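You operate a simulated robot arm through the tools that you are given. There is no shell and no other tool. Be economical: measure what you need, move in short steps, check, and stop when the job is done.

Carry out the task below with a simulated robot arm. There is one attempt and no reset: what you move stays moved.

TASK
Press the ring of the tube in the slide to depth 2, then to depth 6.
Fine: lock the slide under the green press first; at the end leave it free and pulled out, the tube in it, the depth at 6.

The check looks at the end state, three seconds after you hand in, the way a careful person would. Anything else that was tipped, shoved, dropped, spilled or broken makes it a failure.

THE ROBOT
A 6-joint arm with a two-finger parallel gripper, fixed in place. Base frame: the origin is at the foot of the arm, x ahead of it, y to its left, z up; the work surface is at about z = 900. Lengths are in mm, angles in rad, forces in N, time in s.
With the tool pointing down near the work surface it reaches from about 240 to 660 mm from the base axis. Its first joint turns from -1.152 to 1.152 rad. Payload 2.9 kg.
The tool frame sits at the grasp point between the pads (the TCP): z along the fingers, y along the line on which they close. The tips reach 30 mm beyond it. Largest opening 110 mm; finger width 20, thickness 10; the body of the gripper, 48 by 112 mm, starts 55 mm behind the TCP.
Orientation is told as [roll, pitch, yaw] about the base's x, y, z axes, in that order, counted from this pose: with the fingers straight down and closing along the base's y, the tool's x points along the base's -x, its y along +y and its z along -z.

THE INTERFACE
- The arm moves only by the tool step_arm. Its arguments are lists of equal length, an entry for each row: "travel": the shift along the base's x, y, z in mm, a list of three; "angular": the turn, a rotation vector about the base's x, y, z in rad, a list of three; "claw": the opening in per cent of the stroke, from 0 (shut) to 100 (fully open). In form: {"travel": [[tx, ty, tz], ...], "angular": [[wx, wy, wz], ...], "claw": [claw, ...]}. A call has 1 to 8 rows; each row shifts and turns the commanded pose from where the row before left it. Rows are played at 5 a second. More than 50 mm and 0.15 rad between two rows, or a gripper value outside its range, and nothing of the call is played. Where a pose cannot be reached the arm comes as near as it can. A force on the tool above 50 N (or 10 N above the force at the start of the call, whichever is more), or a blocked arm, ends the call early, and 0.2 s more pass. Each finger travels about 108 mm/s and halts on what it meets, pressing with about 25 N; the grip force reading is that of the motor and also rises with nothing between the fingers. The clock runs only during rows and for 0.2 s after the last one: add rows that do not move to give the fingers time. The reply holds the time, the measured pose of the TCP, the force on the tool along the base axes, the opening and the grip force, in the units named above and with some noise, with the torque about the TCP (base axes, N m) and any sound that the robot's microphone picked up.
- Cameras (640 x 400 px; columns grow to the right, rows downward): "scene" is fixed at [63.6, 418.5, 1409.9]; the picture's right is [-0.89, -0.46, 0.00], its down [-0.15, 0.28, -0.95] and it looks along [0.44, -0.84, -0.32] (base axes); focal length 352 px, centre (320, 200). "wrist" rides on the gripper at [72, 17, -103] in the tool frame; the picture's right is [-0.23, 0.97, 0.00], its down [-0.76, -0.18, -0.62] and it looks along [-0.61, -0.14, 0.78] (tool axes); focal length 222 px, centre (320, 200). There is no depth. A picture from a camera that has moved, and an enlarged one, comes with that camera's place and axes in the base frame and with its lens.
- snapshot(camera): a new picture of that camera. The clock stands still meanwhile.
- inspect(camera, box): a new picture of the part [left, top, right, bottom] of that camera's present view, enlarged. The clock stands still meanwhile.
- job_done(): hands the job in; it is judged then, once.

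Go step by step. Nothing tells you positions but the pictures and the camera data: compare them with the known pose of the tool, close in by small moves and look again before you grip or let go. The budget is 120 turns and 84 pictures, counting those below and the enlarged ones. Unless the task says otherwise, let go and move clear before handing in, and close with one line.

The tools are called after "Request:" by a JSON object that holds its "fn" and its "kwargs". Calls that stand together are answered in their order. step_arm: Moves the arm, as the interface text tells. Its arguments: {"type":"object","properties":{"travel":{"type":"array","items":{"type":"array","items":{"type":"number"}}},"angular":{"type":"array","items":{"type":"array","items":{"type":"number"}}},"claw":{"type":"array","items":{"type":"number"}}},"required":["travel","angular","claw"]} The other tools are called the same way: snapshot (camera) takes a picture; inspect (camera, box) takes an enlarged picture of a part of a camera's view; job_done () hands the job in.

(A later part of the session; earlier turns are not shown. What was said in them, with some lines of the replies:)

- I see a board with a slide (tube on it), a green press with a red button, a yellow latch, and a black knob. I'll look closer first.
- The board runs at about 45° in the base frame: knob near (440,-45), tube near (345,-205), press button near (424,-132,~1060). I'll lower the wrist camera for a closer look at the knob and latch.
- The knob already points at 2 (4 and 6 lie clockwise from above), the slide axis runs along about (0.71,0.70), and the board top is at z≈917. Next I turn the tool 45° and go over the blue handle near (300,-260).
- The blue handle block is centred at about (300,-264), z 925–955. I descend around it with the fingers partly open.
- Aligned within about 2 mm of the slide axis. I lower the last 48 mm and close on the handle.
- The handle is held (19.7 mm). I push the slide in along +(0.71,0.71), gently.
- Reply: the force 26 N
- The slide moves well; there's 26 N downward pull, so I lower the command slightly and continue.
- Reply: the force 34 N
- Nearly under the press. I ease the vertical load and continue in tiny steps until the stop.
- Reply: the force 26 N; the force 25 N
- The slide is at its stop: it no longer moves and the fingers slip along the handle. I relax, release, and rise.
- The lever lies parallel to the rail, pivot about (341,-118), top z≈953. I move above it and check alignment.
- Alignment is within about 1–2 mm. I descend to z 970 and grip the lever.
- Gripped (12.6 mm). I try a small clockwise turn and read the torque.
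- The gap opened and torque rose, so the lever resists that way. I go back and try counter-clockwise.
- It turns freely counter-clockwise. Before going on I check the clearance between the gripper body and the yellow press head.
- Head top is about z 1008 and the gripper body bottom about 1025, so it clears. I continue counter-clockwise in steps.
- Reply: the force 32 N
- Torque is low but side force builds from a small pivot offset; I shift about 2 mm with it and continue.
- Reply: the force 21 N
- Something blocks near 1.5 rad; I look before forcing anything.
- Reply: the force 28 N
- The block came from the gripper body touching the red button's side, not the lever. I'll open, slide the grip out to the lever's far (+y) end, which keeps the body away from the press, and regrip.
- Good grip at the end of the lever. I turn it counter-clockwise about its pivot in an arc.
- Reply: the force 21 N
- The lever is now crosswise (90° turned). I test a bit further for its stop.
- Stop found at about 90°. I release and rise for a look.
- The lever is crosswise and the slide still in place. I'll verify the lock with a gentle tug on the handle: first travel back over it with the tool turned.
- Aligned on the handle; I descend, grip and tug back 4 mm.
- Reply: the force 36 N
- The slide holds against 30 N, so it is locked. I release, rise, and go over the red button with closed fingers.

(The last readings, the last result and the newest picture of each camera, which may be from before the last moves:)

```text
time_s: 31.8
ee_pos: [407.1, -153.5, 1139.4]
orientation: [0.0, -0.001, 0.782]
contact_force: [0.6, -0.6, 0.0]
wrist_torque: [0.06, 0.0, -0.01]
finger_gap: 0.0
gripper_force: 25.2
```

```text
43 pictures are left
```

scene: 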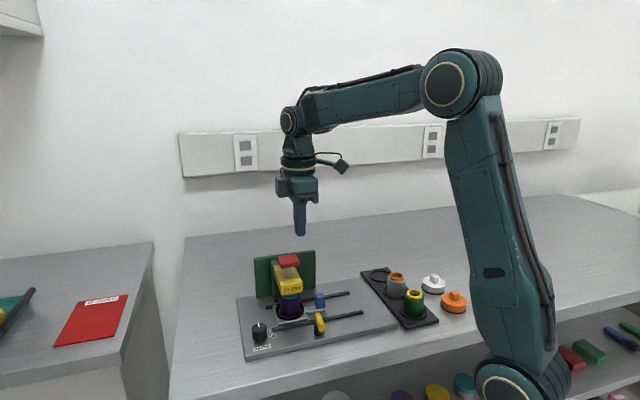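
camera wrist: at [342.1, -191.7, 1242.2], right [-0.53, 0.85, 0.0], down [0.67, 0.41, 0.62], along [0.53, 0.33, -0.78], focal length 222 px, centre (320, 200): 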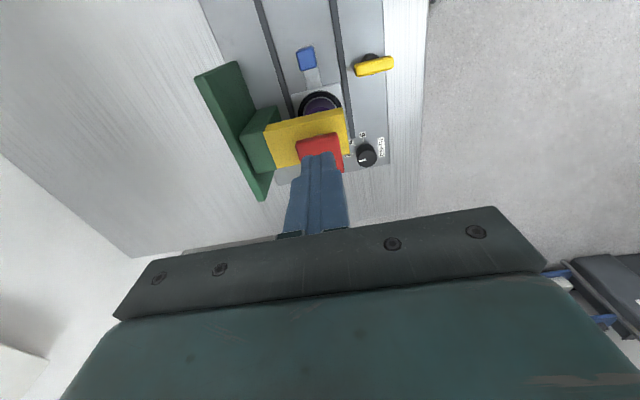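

Request:
{"fn": "inspect", "kwargs": {"camera": "wrist", "box": [260, 90, 388, 186]}}

Request:
{"fn": "inspect", "kwargs": {"camera": "scene", "box": [250, 220, 330, 280]}}

```text
4.17 times, centred on (324, 138) of wrist
camera zoom: at [342.1, -191.7, 1242.2], right [-0.53, 0.85, 0.0], down [0.67, 0.41, 0.62], along [0.53, 0.33, -0.78], focal length 926 px, centre (303, 458)
```

zoom: 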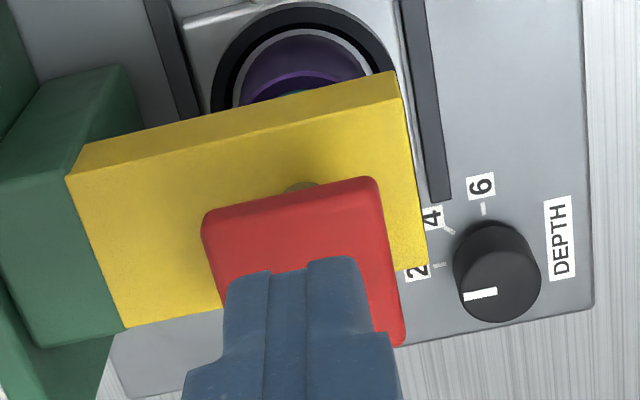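

```text
6.67 times, centred on (290, 250) of scene
camera zoom: at [63.6, 418.5, 1409.9], right [-0.89, -0.46, 0.0], down [-0.15, 0.28, -0.95], along [0.44, -0.84, -0.32], focal length 2346 px, centre (520, -133)
```

zoom: 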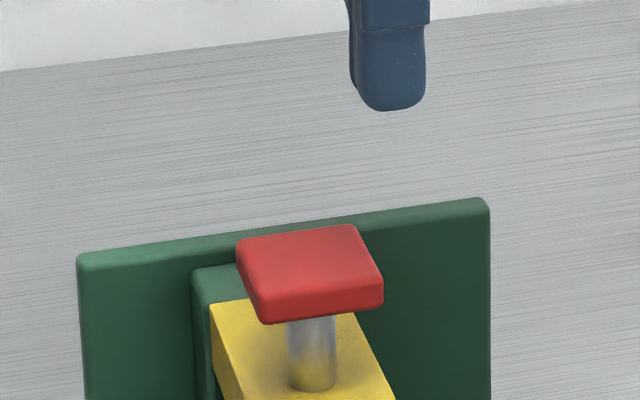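

Button centre is about (425,-138), top z≈1057. I move over it, lower to near contact, and check.

Request:
{"fn": "step_arm", "kwargs": {"travel": [[9, 7.8, 0], [9, 7.8, 0], [0, 0, -25], [0, 0, -18]], "angular": [[0, 0, 0], [0, 0, 0], [0, 0, 0], [0, 0, 0]], "claw": [0, 0, 0, 0]}}

Request:
{"fn": "inspect", "kwargs": {"camera": "scene", "box": [250, 230, 330, 290]}}

Request:
{"fn": "inspect", "kwargs": {"camera": "wrist", "box": [260, 90, 388, 186]}}

```text
time_s: 32.8
ee_pos: [423.7, -135.9, 1095.3]
orientation: [0.001, -0.002, 0.784]
contact_force: [-0.2, 0.8, -0.4]
wrist_torque: [-0.02, -0.01, 0.01]
finger_gap: 0.0
gripper_force: 25.2
```

```text
6.67 times, centred on (290, 260) of scene
camera zoom: at [63.6, 418.5, 1409.9], right [-0.89, -0.46, 0.0], down [-0.15, 0.28, -0.95], along [0.44, -0.84, -0.32], focal length 2346 px, centre (520, -200)
```

zoom: 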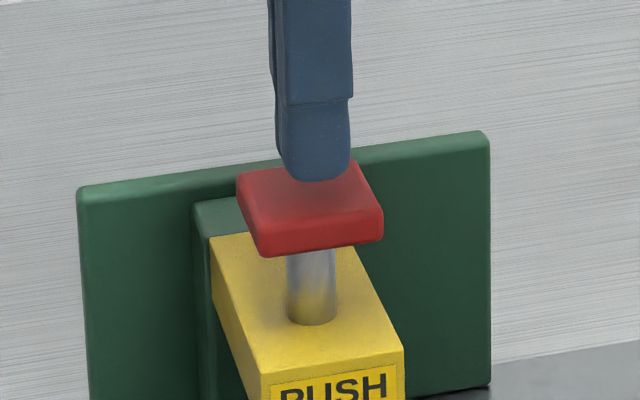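

```text
4.17 times, centred on (324, 138) of wrist
camera zoom: at [360.4, -175.5, 1198.4], right [-0.53, 0.85, 0.0], down [0.67, 0.41, 0.62], along [0.53, 0.33, -0.78], focal length 926 px, centre (303, 458)
```

zoom: 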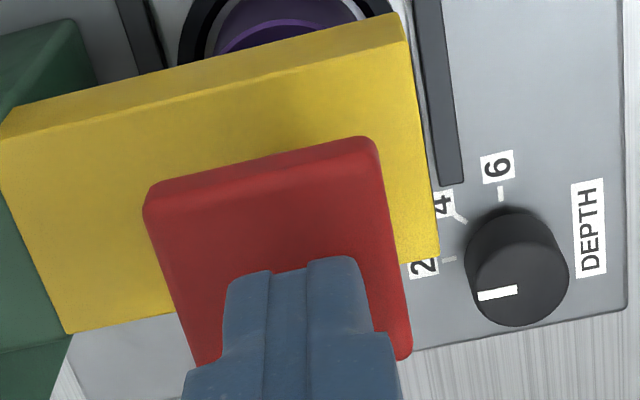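

Tips are centred over the button. I press down in small steps (knob set to 2).

Request:
{"fn": "step_arm", "kwargs": {"travel": [[0, 0, -4], [0, 0, -3], [0, 0, -3], [0, 0, -3], [0, 0, -3], [0, 0, -3], [0, 0, 0]], "angular": [[0, 0, 0], [0, 0, 0], [0, 0, 0], [0, 0, 0], [0, 0, 0], [0, 0, 0], [0, 0, 0]], "claw": [0, 0, 0, 0, 0, 0, 0]}}

Request:
{"fn": "inspect", "kwargs": {"camera": "scene", "box": [250, 240, 330, 320]}}

```text
time_s: 34.4
ee_pos: [424.6, -135.3, 1080.7]
orientation: [-0.006, -0.004, 0.783]
contact_force: [-5.2, 0.3, 10.3]
wrist_torque: [0.07, 0.28, -0.07]
finger_gap: 0.0
gripper_force: 25.3
heard: click
stopped in row 7: the force on the tool passed its limit at 52 N (the readings are from after the stop); the commanded pose is now the measured one
```

```text
5.00 times, centred on (290, 280) of scene
camera zoom: at [63.3, 418.6, 1409.9], right [-0.89, -0.46, 0.0], down [-0.15, 0.28, -0.95], along [0.44, -0.84, -0.32], focal length 1760 px, centre (470, -200)
```

zoom: 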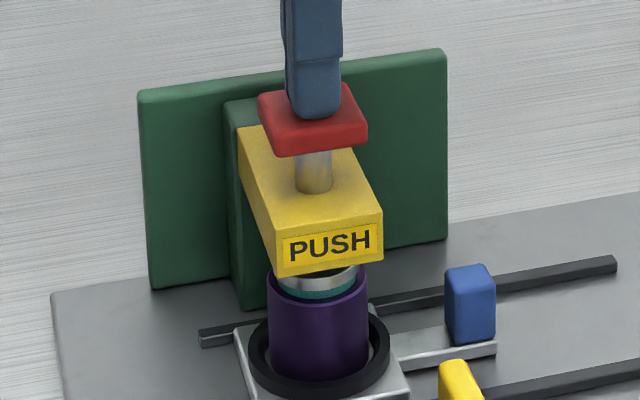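

A click, and the plunger pressed the ring to its depth stop. I lift and check.

Request:
{"fn": "step_arm", "kwargs": {"travel": [[0, 0, 10], [0, 0, 30], [0, 0, 30]], "angular": [[0, 0, 0], [0, 0, 0], [0, 0, 0]], "claw": [0, 0, 0]}}

Request:
{"fn": "inspect", "kwargs": {"camera": "scene", "box": [250, 240, 330, 320]}}

```text
time_s: 35.2
ee_pos: [426.4, -137.3, 1149.0]
orientation: [-0.007, -0.003, 0.783]
contact_force: [0.6, 0.1, 0.0]
wrist_torque: [-0.01, -0.04, -0.01]
finger_gap: 0.0
gripper_force: 25.0
```

```text
5.00 times, centred on (290, 280) of scene
camera zoom: at [63.6, 418.5, 1409.9], right [-0.89, -0.46, 0.0], down [-0.15, 0.28, -0.95], along [0.44, -0.84, -0.32], focal length 1760 px, centre (470, -200)
```

zoom: 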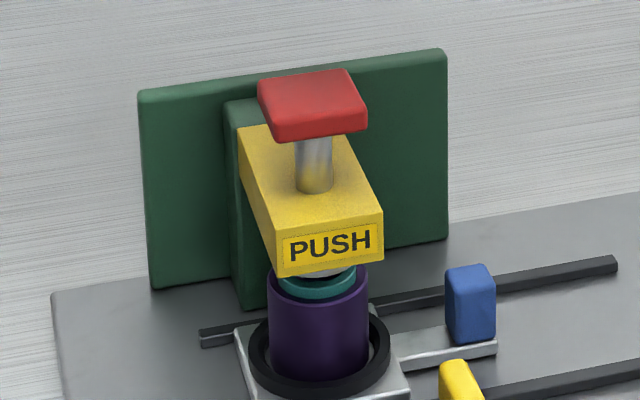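

The press sprang back and the ring sits lower. Now to the knob near (441,-46); I move over and look closely.

Request:
{"fn": "step_arm", "kwargs": {"travel": [[4.5, 30, 0], [4.5, 30, 0], [4.5, 30, -30], [0, 0, -40], [0, 0, -40], [0, 0, 0]], "angular": [[0, 0, 0], [0, 0, 0], [0, 0, 0], [0, 0, 0], [0, 0, 0], [0, 0, 0]], "claw": [50, 50, 50, 50, 50, 50]}}

Request:
{"fn": "inspect", "kwargs": {"camera": "wrist", "box": [240, 80, 400, 220]}}

Request:
{"fn": "inspect", "kwargs": {"camera": "scene", "box": [220, 240, 320, 350]}}

```text
time_s: 36.6
ee_pos: [439.3, -46.2, 1040.1]
orientation: [-0.008, -0.006, 0.783]
contact_force: [0.4, 0.2, -0.1]
wrist_torque: [0.02, -0.02, -0.01]
finger_gap: 55.2
gripper_force: 0.1
```

```text
2.86 times, centred on (320, 150) of wrist
camera zoom: at [375.0, -84.8, 1142.0], right [-0.53, 0.85, -0.01], down [0.66, 0.41, 0.63], along [0.54, 0.33, -0.78], focal length 635 px, centre (320, 343)
```

zoom: 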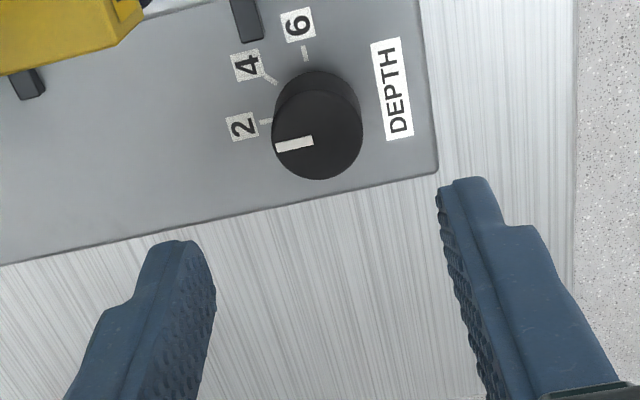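

```text
3.64 times, centred on (270, 295) of scene
camera zoom: at [63.6, 418.5, 1409.9], right [-0.89, -0.46, 0.0], down [-0.15, 0.28, -0.95], along [0.44, -0.84, -0.32], focal length 1280 px, centre (502, -146)
```

zoom: 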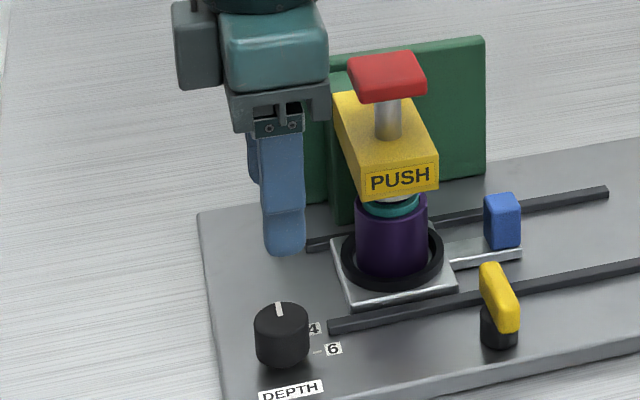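

Centred over the knob (≈1 mm). I descend and grip it.

Request:
{"fn": "step_arm", "kwargs": {"travel": [[1.5, 0.5, -40], [0, 0, -42], [0, 0, 0], [0, 0, 0], [0, 0, 0]], "angular": [[0, 0, 0], [0.008, 0.006, 0], [0, 0, 0], [0, 0, 0], [0, 0, 0]], "claw": [50, 50, 50, 10, 10]}}

Request:
{"fn": "inspect", "kwargs": {"camera": "scene", "box": [220, 240, 320, 350]}}

```text
time_s: 37.8
ee_pos: [443.0, -44.8, 960.5]
orientation: [0.001, -0.005, 0.783]
contact_force: [5.4, -5.2, -5.8]
wrist_torque: [-0.11, -0.37, -0.06]
finger_gap: 29.2
gripper_force: 44.8
```

```text
3.64 times, centred on (270, 295) of scene
camera zoom: at [63.9, 418.3, 1410.0], right [-0.89, -0.46, 0.0], down [-0.15, 0.28, -0.95], along [0.44, -0.84, -0.32], focal length 1280 px, centre (502, -146)
```

zoom: 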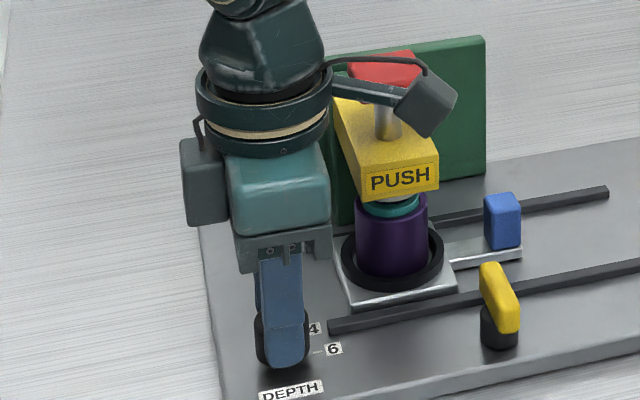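

Knob gripped (29 mm). I turn it clockwise toward 6.

Request:
{"fn": "step_arm", "kwargs": {"travel": [[0.5, -0.5, 0], [0, 0, 0], [0, 0, 0], [0, 0, 0], [0, 0, 0], [0, 0, 0], [0, 0, 0]], "angular": [[0, 0, -0.13], [0, 0, -0.13], [0, 0, -0.13], [0, 0, -0.13], [0, 0, -0.13], [0, 0, -0.13], [0, 0, 0]], "claw": [10, 10, 10, 10, 10, 10, 10]}}

Request:
{"fn": "inspect", "kwargs": {"camera": "scene", "box": [220, 240, 320, 350]}}

```text
time_s: 39.4
ee_pos: [442.9, -44.9, 958.7]
orientation: [0.003, -0.01, 0.0]
contact_force: [-1.5, -5.5, 37.6]
wrist_torque: [-0.18, 0.17, 0.0]
finger_gap: 29.3
gripper_force: 45.3
```

```text
3.64 times, centred on (270, 295) of scene
camera zoom: at [63.0, 418.4, 1410.0], right [-0.89, -0.46, 0.0], down [-0.15, 0.28, -0.95], along [0.44, -0.84, -0.32], focal length 1280 px, centre (502, -146)
```

zoom: 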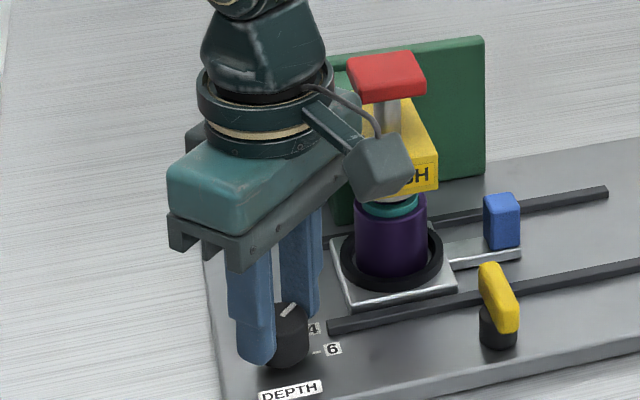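

The knob turns with the grip. I ease the vertical load and continue to 6.

Request:
{"fn": "step_arm", "kwargs": {"travel": [[0, 0, 1], [0, 0, 0], [0, 0, 0], [0, 0, 0], [0, 0, 0], [0, 0, 0], [0, 0, 0]], "angular": [[0, 0, 0], [0, 0, -0.13], [0, 0, -0.13], [0, 0, -0.13], [0, 0, -0.13], [0, 0, -0.13], [0, 0, -0.13]], "claw": [10, 10, 10, 10, 10, 10, 10]}}

Request:
{"fn": "inspect", "kwargs": {"camera": "scene", "box": [240, 300, 300, 350]}}

Request:
{"fn": "inspect", "kwargs": {"camera": "wrist", "box": [240, 100, 400, 240]}}

```text
time_s: 41.0
ee_pos: [442.1, -46.3, 959.9]
orientation: [0.006, -0.007, -0.783]
contact_force: [11.9, -16.3, 17.3]
wrist_torque: [-0.41, -0.34, -0.01]
finger_gap: 28.9
gripper_force: 44.5
```

```text
8.00 times, centred on (270, 325) of scene
camera zoom: at [63.7, 418.1, 1410.0], right [-0.89, -0.46, 0.0], down [-0.15, 0.28, -0.95], along [0.44, -0.84, -0.32], focal length 2816 px, centre (720, -800)
```

zoom: 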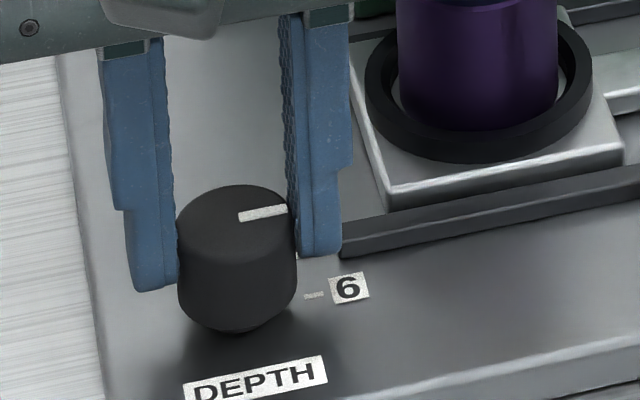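

```text
2.86 times, centred on (320, 170) of wrist
camera zoom: at [401.2, 16.3, 1061.9], right [0.85, 0.53, 0.01], down [0.41, -0.66, 0.63], along [0.34, -0.53, -0.78], focal length 635 px, centre (320, 286)
```

zoom: 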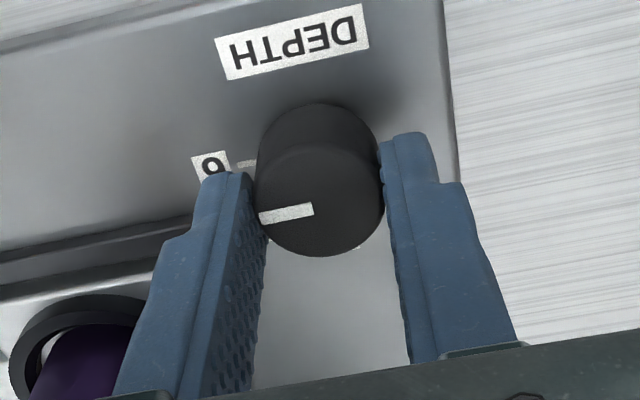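

The pointer lines up with the 6 tick. I release and rise.

Request:
{"fn": "step_arm", "kwargs": {"travel": [[0, 0, 0], [0, 0, 0], [0, 0, 40], [0, 0, 50], [0, 0, 50], [0, 0, 20]], "angular": [[0, 0, 0], [0, 0, 0], [0, 0, 0], [0, 0, 0], [0, 0, 0], [0, 0, 0]], "claw": [42, 42, 42, 42, 42, 0]}}

Request:
{"fn": "inspect", "kwargs": {"camera": "wrist", "box": [260, 60, 400, 180]}}

Request:
{"fn": "inspect", "kwargs": {"camera": "scene", "box": [230, 230, 390, 350]}}

```text
time_s: 42.4
ee_pos: [440.5, -44.7, 1117.8]
orientation: [0.003, -0.003, -0.777]
contact_force: [-0.5, 1.0, -0.1]
wrist_torque: [-0.01, 0.01, 0.04]
finger_gap: 0.0
gripper_force: 25.3
```

```text
3.33 times, centred on (330, 120) of wrist
camera zoom: at [399.1, 18.2, 1220.6], right [0.84, 0.53, 0.0], down [0.42, -0.66, 0.63], along [0.34, -0.53, -0.78], focal length 740 px, centre (287, 467)
```

zoom: 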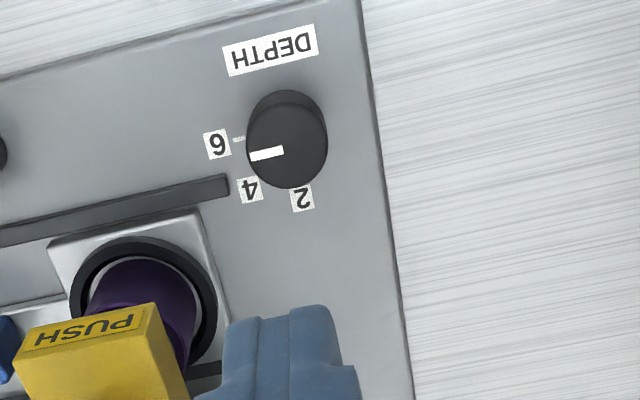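

```text
3.33 times, centred on (310, 290) of scene
camera zoom: at [63.6, 418.5, 1409.9], right [-0.89, -0.46, 0.0], down [-0.15, 0.28, -0.95], along [0.44, -0.84, -0.32], focal length 1173 px, centre (353, -100)
```

zoom: 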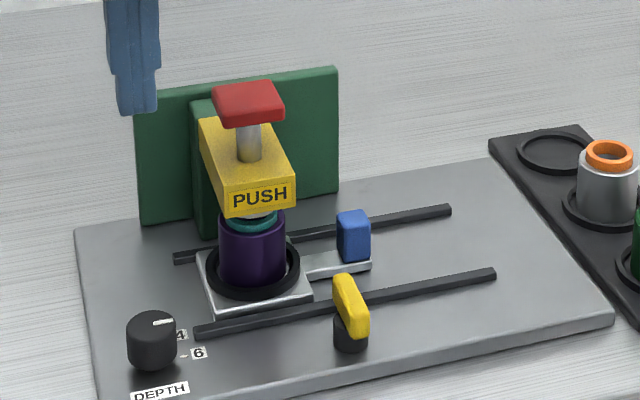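

Knob is on 6. Back over the button, then press again.

Request:
{"fn": "step_arm", "kwargs": {"travel": [[-5.3, -30.5, 0], [-5.3, -30.5, 0], [-5.3, -30.5, 0], [0, 0, -20], [0, 0, 0]], "angular": [[0, 0, 0], [0, 0, 0], [0, 0, 0], [0, 0, 0], [0, 0, 0]], "claw": [0, 0, 0, 0, 0]}}

Request:
{"fn": "inspect", "kwargs": {"camera": "scene", "box": [250, 230, 330, 290]}}

```text
time_s: 43.6
ee_pos: [424.8, -136.1, 1097.4]
orientation: [0.004, -0.006, -0.778]
contact_force: [0.3, 0.2, -0.4]
wrist_torque: [0.03, -0.01, 0.0]
finger_gap: 0.0
gripper_force: 24.9
```

```text
6.67 times, centred on (290, 260) of scene
camera zoom: at [63.6, 418.5, 1409.9], right [-0.89, -0.46, 0.0], down [-0.15, 0.28, -0.95], along [0.44, -0.84, -0.32], focal length 2346 px, centre (520, -200)
```

zoom: 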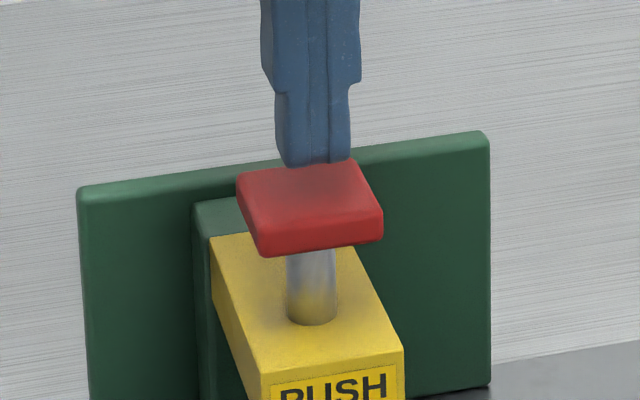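

Request:
{"fn": "step_arm", "kwargs": {"travel": [[0, 0, -6], [0, 0, -3], [0, 0, -3], [0, 0, -3], [0, 0, -3], [0, 0, -3], [0, 0, -3], [0, 0, 0]], "angular": [[0, 0, 0], [0, 0, 0], [0, 0, 0], [0, 0, 0], [0, 0, 0], [0, 0, 0], [0, 0, 0], [0, 0, 0]], "claw": [0, 0, 0, 0, 0, 0, 0, 0]}}

Request:
{"fn": "inspect", "kwargs": {"camera": "scene", "box": [250, 240, 330, 320]}}

```text
time_s: 45.4
ee_pos: [426.7, -137.7, 1076.6]
orientation: [0.007, -0.009, -0.777]
contact_force: [7.1, 1.9, 18.5]
wrist_torque: [0.16, -0.07, -0.06]
finger_gap: 0.0
gripper_force: 25.7
heard: click
```

```text
5.00 times, centred on (290, 280) of scene
camera zoom: at [63.6, 418.6, 1409.9], right [-0.89, -0.46, 0.0], down [-0.15, 0.28, -0.95], along [0.44, -0.84, -0.32], focal length 1760 px, centre (470, -200)
```

zoom: 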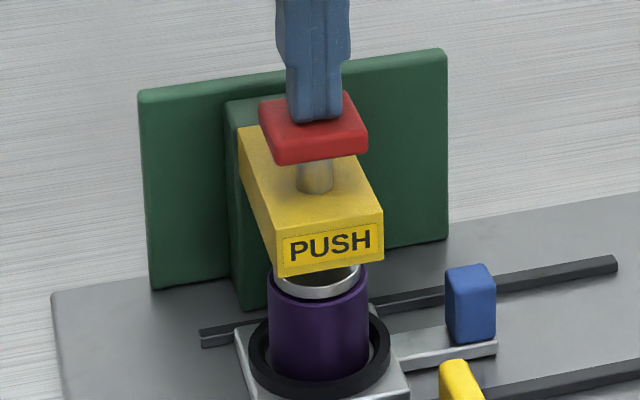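

Clicked and visibly deeper. I push a little more to confirm it's bottomed, then lift.

Request:
{"fn": "step_arm", "kwargs": {"travel": [[0, 0, -2], [0, 0, -2], [0, 0, -2], [0, 0, 0]], "angular": [[0, 0, 0], [0, 0, 0], [0, 0, 0], [0, 0, 0]], "claw": [0, 0, 0, 0]}}

Request:
{"fn": "step_arm", "kwargs": {"travel": [[0, 0, 10], [0, 0, 30], [0, 0, 10]], "angular": [[0, 0, 0], [0, 0, 0], [0, 0, 0]], "claw": [0, 0, 0]}}

Request:
{"fn": "inspect", "kwargs": {"camera": "scene", "box": [230, 230, 390, 350]}}

```text
time_s: 46.0
ee_pos: [425.9, -137.0, 1076.4]
orientation: [0.009, -0.012, -0.776]
contact_force: [-5.6, 2.6, 8.3]
wrist_torque: [0.09, 0.23, 0.0]
finger_gap: 0.0
gripper_force: 25.1
stopped in row 2: the force on the tool passed its limit at 54 N (the readings are from after the stop); the commanded pose is now the measured one
```

```text
time_s: 46.8
ee_pos: [426.8, -137.4, 1123.2]
orientation: [0.009, -0.01, -0.776]
contact_force: [-0.7, 0.7, 0.1]
wrist_torque: [0.02, 0.02, 0.02]
finger_gap: 0.0
gripper_force: 24.6
```

```text
3.33 times, centred on (310, 290) of scene
camera zoom: at [63.6, 418.5, 1409.9], right [-0.89, -0.46, 0.0], down [-0.15, 0.28, -0.95], along [0.44, -0.84, -0.32], focal length 1173 px, centre (353, -100)
```

zoom: 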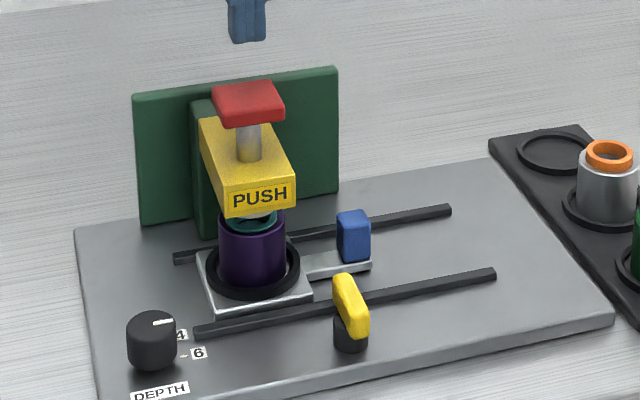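

Ring is deep now. Next I unlock: turn the tool back to yaw 2.36 while moving over the lever's outer end near (332,-106).

Request:
{"fn": "step_arm", "kwargs": {"travel": [[-12, 4, 0], [-12, 4, 0], [-12, 4, 0], [-12, 4, 0], [-12, 4, 0], [-12, 4, 0], [-12, 4, 0], [-10, 3.7, 0]], "angular": [[0, 0, 0.1424], [0, 0, 0.1424], [0, 0, 0.1424], [0, 0, 0.1424], [0, 0, 0.1424], [0, 0, 0.1424], [0, 0, 0.1424], [0, 0, 0.1424]], "claw": [0, 0, 0, 0, 0, 0, 0, 0]}}

Request:
{"fn": "step_arm", "kwargs": {"travel": [[0, 0, 0], [0, 0, 0], [0, 0, 0], [0, 0, 0], [0, 0, 0], [0, 0, 0], [0, 0, 0], [0, 0, 0]], "angular": [[0, 0, 0.1424], [0, 0, 0.1424], [0, 0, 0.1424], [0, 0, 0.1424], [0, 0, 0.1424], [0, 0, 0.1424], [0, 0, 0.1424], [0, 0, 0.1424]], "claw": [28, 28, 28, 28, 28, 28, 28, 28]}}

Request:
{"fn": "step_arm", "kwargs": {"travel": [[0, 0, 0], [0, 0, 0], [0, 0, 0], [0, 0, 0], [0, 0, 0], [0, 0, 0], [0, 0, -40], [0, 0, -40]], "angular": [[0, 0, 0.1424], [0, 0, 0.1424], [0, 0, 0.1424], [0, 0, 0.1424], [0, 0, 0.1424], [0, 0, 0.1424], [0, 0, 0], [0, 0, 0]], "claw": [28, 28, 28, 28, 28, 28, 28, 28]}}

Request:
{"fn": "inspect", "kwargs": {"camera": "wrist", "box": [220, 60, 420, 220]}}

Request:
{"fn": "inspect", "kwargs": {"camera": "scene", "box": [250, 230, 370, 340]}}

```text
time_s: 48.6
ee_pos: [331.5, -105.4, 1124.5]
orientation: [0.008, -0.011, 0.367]
contact_force: [0.4, -0.6, 0.0]
wrist_torque: [-0.01, -0.02, 0.02]
finger_gap: 0.2
gripper_force: 25.1
```

```text
time_s: 50.4
ee_pos: [331.3, -105.8, 1125.2]
orientation: [0.01, -0.011, 1.507]
contact_force: [-0.1, 0.3, -0.2]
wrist_torque: [0.0, -0.01, 0.02]
finger_gap: 30.7
gripper_force: 0.0
```

```text
time_s: 52.2
ee_pos: [332.1, -105.8, 1045.6]
orientation: [0.008, -0.01, 2.358]
contact_force: [0.9, -0.6, 0.3]
wrist_torque: [-0.01, -0.02, 0.01]
finger_gap: 30.7
gripper_force: 0.1
```

```text
2.50 times, centred on (320, 140) of wrist
camera zoom: at [372.2, -168.9, 1147.7], right [-0.85, -0.53, 0.01], down [-0.41, 0.66, 0.63], along [-0.34, 0.53, -0.78], focal length 555 px, centre (320, 350)
```

zoom: 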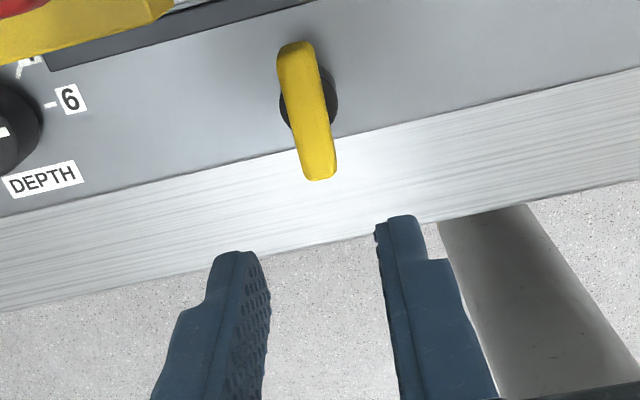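

```text
3.64 times, centred on (310, 285) of scene
camera zoom: at [63.6, 418.5, 1409.9], right [-0.89, -0.46, 0.0], down [-0.15, 0.28, -0.95], along [0.44, -0.84, -0.32], focal length 1280 px, centre (356, -109)
```

zoom: 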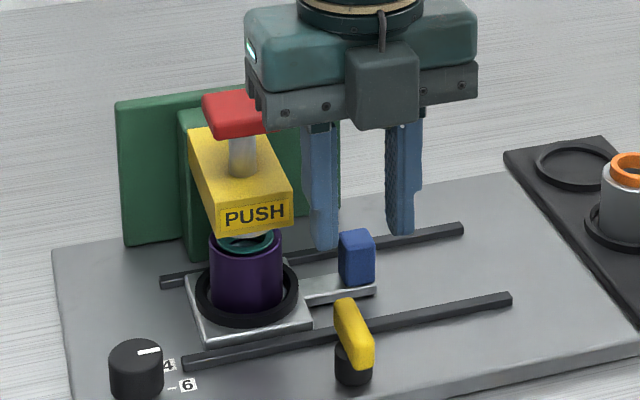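

Well aligned. Descend and grip the lever end.

Request:
{"fn": "step_arm", "kwargs": {"travel": [[0, 0, -38], [0, 0, -37], [0, 0, 0], [0, 0, 0], [0, 0, 0]], "angular": [[-0.008, 0.01, 0], [0, 0, 0], [0, 0, 0], [0, 0, 0], [0, 0, 0]], "claw": [28, 28, 28, 5, 5]}}

Request:
{"fn": "inspect", "kwargs": {"camera": "scene", "box": [250, 230, 370, 340]}}

```text
time_s: 53.4
ee_pos: [333.4, -105.3, 970.3]
orientation: [0.02, -0.013, 2.357]
contact_force: [-4.6, -5.1, -5.7]
wrist_torque: [-0.22, -0.71, -0.09]
finger_gap: 12.9
gripper_force: 45.6
```

```text
3.64 times, centred on (310, 285) of scene
camera zoom: at [63.5, 418.3, 1410.0], right [-0.89, -0.46, 0.0], down [-0.15, 0.28, -0.95], along [0.44, -0.84, -0.32], focal length 1280 px, centre (356, -109)
```

zoom: 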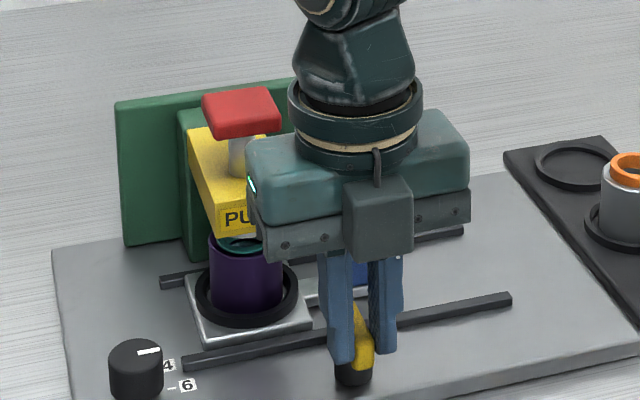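

Request:
{"fn": "step_arm", "kwargs": {"travel": [[0, 0, 0], [1.4, 1.2, 0], [1.5, 1, 0], [1.6, 0.8, 0], [1.7, 0.6, 0], [0, 0, 0]], "angular": [[0.005, -0.023, 0], [0, 0, -0.122], [0, 0, -0.122], [0, 0, -0.122], [0, 0, -0.122], [0, 0, 0]], "claw": [5, 5, 5, 5, 5, 5]}}

```text
time_s: 54.8
ee_pos: [338.2, -101.8, 970.4]
orientation: [0.001, 0.0, 1.868]
contact_force: [1.7, -12.6, -13.4]
wrist_torque: [0.84, 0.33, -0.05]
finger_gap: 12.7
gripper_force: 45.0
```

Turning freely. I continue to about 1.5 rad, then open and slide the grip back to the pivot to keep clear of the button.

Request:
{"fn": "step_arm", "kwargs": {"travel": [[1.8, -0.5, 0], [1.8, 0, 0], [1.8, -0.5, 0], [0, 0, 0]], "angular": [[0, 0, -0.122], [0, 0, -0.122], [0, 0, -0.122], [0, 0, 0]], "claw": [5, 5, 5, 5]}}

Request:
{"fn": "step_arm", "kwargs": {"travel": [[0, 0, 0], [0, 0, 0], [-0.6, -8, 0], [-0.6, -8, 0], [0, 0, 0], [0, 0, 0], [0, 0, 0]], "angular": [[0, 0, 0], [0, 0, 0], [0, 0, 0], [0, 0, 0], [0, 0, 0], [0, 0, 0], [0, 0, 0]], "claw": [28, 28, 28, 28, 28, 5, 5]}}

Request:
{"fn": "inspect", "kwargs": {"camera": "scene", "box": [250, 230, 370, 340]}}

```text
time_s: 55.8
ee_pos: [344.4, -101.3, 970.1]
orientation: [-0.003, 0.0, 1.507]
contact_force: [6.1, 18.5, 2.1]
wrist_torque: [-0.09, -0.02, 0.06]
finger_gap: 12.8
gripper_force: 44.8
```

```text
time_s: 57.4
ee_pos: [342.8, -120.0, 969.0]
orientation: [-0.002, -0.001, 1.503]
contact_force: [4.8, -0.8, 0.0]
wrist_torque: [0.34, -0.07, 0.01]
finger_gap: 12.9
gripper_force: 44.9
```

```text
3.64 times, centred on (310, 285) of scene
camera zoom: at [63.7, 418.4, 1409.9], right [-0.89, -0.46, 0.0], down [-0.15, 0.28, -0.95], along [0.44, -0.84, -0.32], focal length 1280 px, centre (356, -109)
```

zoom: 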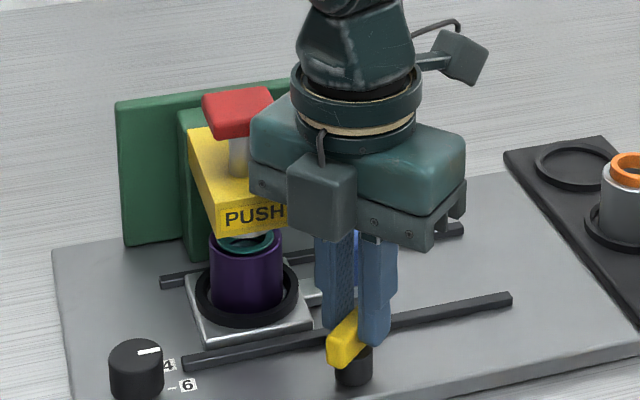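

Request:
{"fn": "step_arm", "kwargs": {"travel": [[-0.5, 0, 0], [-0.5, 0.1, 0], [-0.4, 0.2, 0], [-0.4, 0.3, 0], [-0.3, 0.3, 0], [-0.2, 0.3, 0], [0, 0, 0]], "angular": [[0, 0, -0.12], [0, 0, -0.12], [0, 0, -0.12], [0, 0, -0.12], [0, 0, -0.12], [0, 0, -0.12], [0, 0, 0]], "claw": [5, 5, 5, 5, 5, 5, 5]}}

Request:
{"fn": "inspect", "kwargs": {"camera": "scene", "box": [250, 230, 370, 340]}}

```text
time_s: 59.0
ee_pos: [342.0, -119.6, 970.3]
orientation: [-0.001, -0.001, 0.78]
contact_force: [13.4, -14.9, -19.2]
wrist_torque: [-0.87, 0.34, 0.35]
finger_gap: 12.7
gripper_force: 45.0
```

```text
3.64 times, centred on (310, 285) of scene
camera zoom: at [64.2, 418.0, 1410.0], right [-0.89, -0.46, 0.0], down [-0.15, 0.28, -0.95], along [0.44, -0.84, -0.32], focal length 1280 px, centre (356, -109)
```

zoom: 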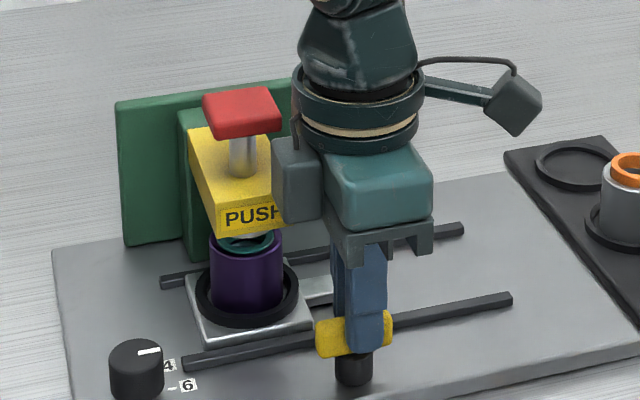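

The lever is back parallel. I release, rise and move over the handle.

Request:
{"fn": "step_arm", "kwargs": {"travel": [[0, 0, 0], [0, 0, 0], [0, 0, 40], [0, 0, 40], [10, -24, 0], [10, -24, 0], [10.5, -23.5, 0], [0, 0, -20]], "angular": [[0, 0, 0], [0, 0, 0], [0, 0, 0], [0, 0, 0], [0, 0, 0], [0, 0, 0], [0, 0, 0], [0, 0, 0]], "claw": [30, 30, 40, 40, 40, 40, 40, 40]}}

Request:
{"fn": "inspect", "kwargs": {"camera": "wrist", "box": [200, 40, 440, 240]}}

```text
time_s: 60.8
ee_pos: [370.2, -190.1, 1030.1]
orientation: [-0.001, 0.001, 0.784]
contact_force: [0.1, 0.0, -0.7]
wrist_torque: [0.05, -0.03, 0.0]
finger_gap: 44.3
gripper_force: 0.0
```

```text
2.00 times, centred on (320, 140) of wrist
camera zoom: at [307.2, -229.9, 1133.2], right [-0.53, 0.85, 0.0], down [0.67, 0.41, 0.62], along [0.53, 0.33, -0.78], focal length 444 px, centre (320, 320)
```

zoom: 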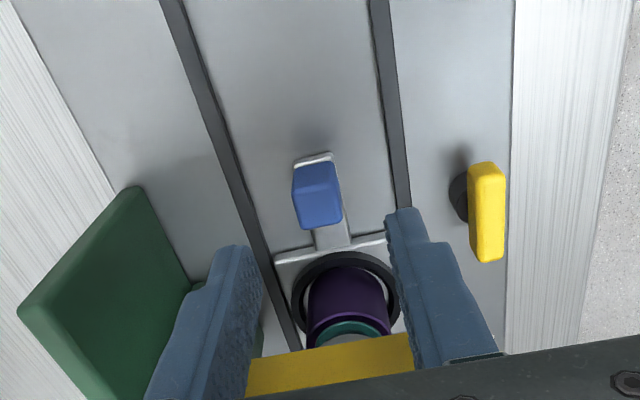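

Lever parallel, handle in line. Descend, grip.

Request:
{"fn": "step_arm", "kwargs": {"travel": [[1.5, 0.5, -35], [0, 0, -34], [0, 0, 0], [0, 0, 0], [0, 0, 0]], "angular": [[0, 0, 0], [0, 0, 0], [0, 0, 0], [0, 0, 0], [0, 0, 0]], "claw": [40, 40, 40, 10, 10]}}

Request:
{"fn": "step_arm", "kwargs": {"travel": [[-2, -2, 0], [-3, -3, 0], [-5, -5, 0], [-5, -5, 0], [-5, -5, 0], [0, 0, 0]], "angular": [[0, 0, 0], [0, 0, 0], [0, 0, 0], [0, 0, 0], [0, 0, 0], [0, 0, 0]], "claw": [10, 10, 10, 10, 10, 10]}}

Request:
{"fn": "inspect", "kwargs": {"camera": "scene", "box": [230, 230, 390, 350]}}

```text
time_s: 62.0
ee_pos: [375.5, -191.4, 961.2]
orientation: [-0.004, 0.0, 0.781]
contact_force: [10.3, -10.1, -7.1]
wrist_torque: [-0.01, -0.17, 0.14]
finger_gap: 19.8
gripper_force: 45.3
```

```text
time_s: 63.4
ee_pos: [354.5, -210.7, 961.4]
orientation: [-0.005, -0.002, 0.781]
contact_force: [22.8, -22.7, -34.0]
wrist_torque: [-0.04, 0.01, 0.05]
finger_gap: 19.8
gripper_force: 45.2
```

```text
3.33 times, centred on (310, 290) of scene
camera zoom: at [64.6, 417.6, 1410.1], right [-0.89, -0.46, 0.0], down [-0.15, 0.28, -0.95], along [0.44, -0.84, -0.32], focal length 1173 px, centre (353, -100)
```

zoom: 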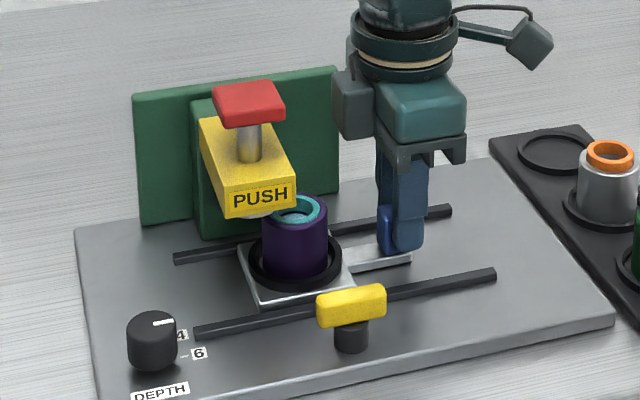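

It slides free. I relieve side load and continue pulling out.

Request:
{"fn": "step_arm", "kwargs": {"travel": [[1.3, -1.3, -1.2], [-7, -7, 0], [-7, -7, 0], [-7, -7, 0], [-7, -7, 0], [-7, -7, 0], [-7, -7, 0], [-7, -7, 0]], "angular": [[0, 0, 0], [0, 0, 0], [0, 0, 0], [0, 0, 0], [0, 0, 0], [0, 0, 0], [0, 0, 0], [0, 0, 0]], "claw": [10, 10, 10, 10, 10, 10, 10, 10]}}

Request:
{"fn": "step_arm", "kwargs": {"travel": [[-2, -2, 0], [-2, -2, 0], [-2, -2, 0], [-1.5, -1.5, 0], [-1.5, -1.5, 0], [0, 0, 0]], "angular": [[0, 0, 0], [0, 0, 0], [0, 0, 0], [0, 0, 0], [0, 0, 0], [0, 0, 0]], "claw": [10, 10, 10, 10, 10, 10]}}

Request:
{"fn": "inspect", "kwargs": {"camera": "scene", "box": [230, 240, 390, 360]}}

```text
time_s: 65.2
ee_pos: [304.4, -261.0, 961.5]
orientation: [-0.005, -0.001, 0.784]
contact_force: [15.6, -14.4, -5.7]
wrist_torque: [0.79, -0.8, -0.06]
finger_gap: 20.0
gripper_force: 44.7
```

```text
time_s: 66.6
ee_pos: [296.8, -269.3, 961.7]
orientation: [-0.001, -0.002, 0.788]
contact_force: [18.1, 3.4, 20.2]
wrist_torque: [-0.41, 0.47, -0.03]
finger_gap: 19.9
gripper_force: 45.5
```

```text
3.33 times, centred on (310, 300) of scene
camera zoom: at [63.9, 418.8, 1409.8], right [-0.89, -0.46, 0.0], down [-0.15, 0.28, -0.95], along [0.44, -0.84, -0.32], focal length 1173 px, centre (353, -133)
```

zoom: 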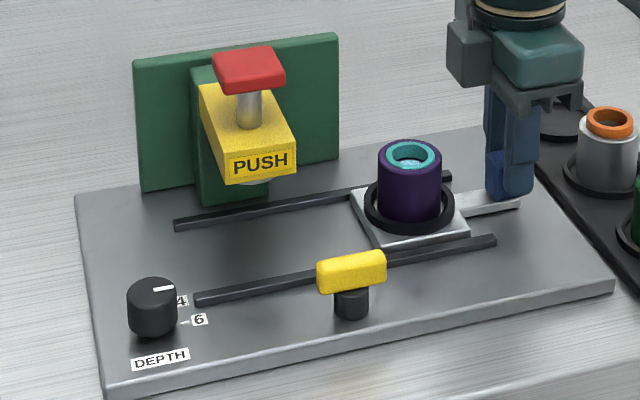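

The slide is back at its outer stop, as at the start. I relax, release and rise clear.

Request:
{"fn": "step_arm", "kwargs": {"travel": [[1.2, 1.2, 0], [0, 0, 0], [0, 0, 0], [0, 0, 40], [0, 0, 50], [0, 0, 50], [0, 0, 50]], "angular": [[0, 0, 0], [0, 0, 0], [0, 0, 0], [0, 0, 0], [0, 0, 0], [0, 0, 0], [0, 0, 0]], "claw": [40, 40, 40, 40, 40, 40, 40]}}

Request:
{"fn": "inspect", "kwargs": {"camera": "scene", "box": [230, 240, 390, 360]}}

Request:
{"fn": "inspect", "kwargs": {"camera": "scene", "box": [240, 310, 300, 355]}}

Request:
{"fn": "snapshot", "kwargs": {"camera": "scene"}}

```text
time_s: 68.2
ee_pos: [295.3, -268.2, 1149.4]
orientation: [0.001, 0.0, 0.785]
contact_force: [-0.2, 0.2, 0.3]
wrist_torque: [0.0, -0.01, 0.01]
finger_gap: 43.8
gripper_force: 0.1
```

```text
3.33 times, centred on (310, 300) of scene
camera zoom: at [63.6, 418.5, 1409.9], right [-0.89, -0.46, 0.0], down [-0.15, 0.28, -0.95], along [0.44, -0.84, -0.32], focal length 1173 px, centre (353, -133)
```

zoom: 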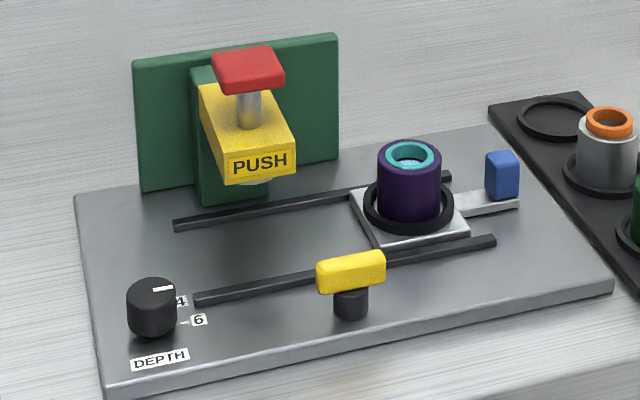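

```text
8.89 times, centred on (270, 332) of scene
camera zoom: at [63.6, 418.5, 1409.9], right [-0.89, -0.46, 0.0], down [-0.15, 0.28, -0.95], along [0.44, -0.84, -0.32], focal length 3129 px, centre (764, -978)
```

zoom: 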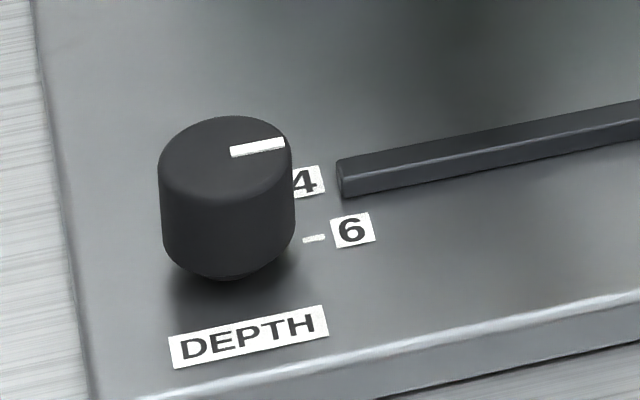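

```text
15 pictures are left
```

scene: 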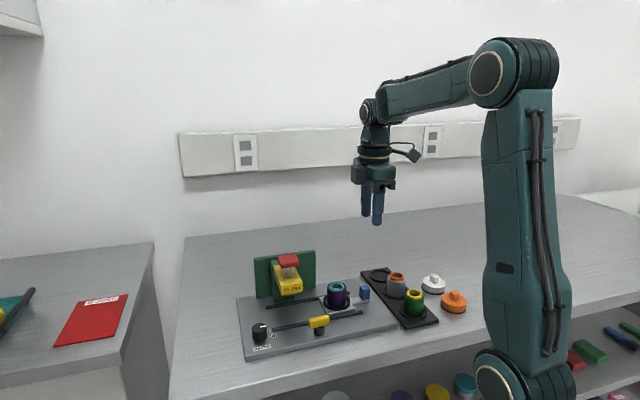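

The slide is out with the tube in it, the lever is unlocked, the knob points to 6, the ring is pressed in and nothing else has moved. I'm handing in.

Request:
{"fn": "job_done", "kwargs": {}}

```text
The job is handed in.
```

I pressed the ring to depth 2 and then to depth 6 with the slide locked under the green press. The slide is now unlocked and pulled out with the tube in it, and the knob is at 6. While I was turning the lever, the gripper body briefly touched the side of the red button; both presses worked normally afterwards.
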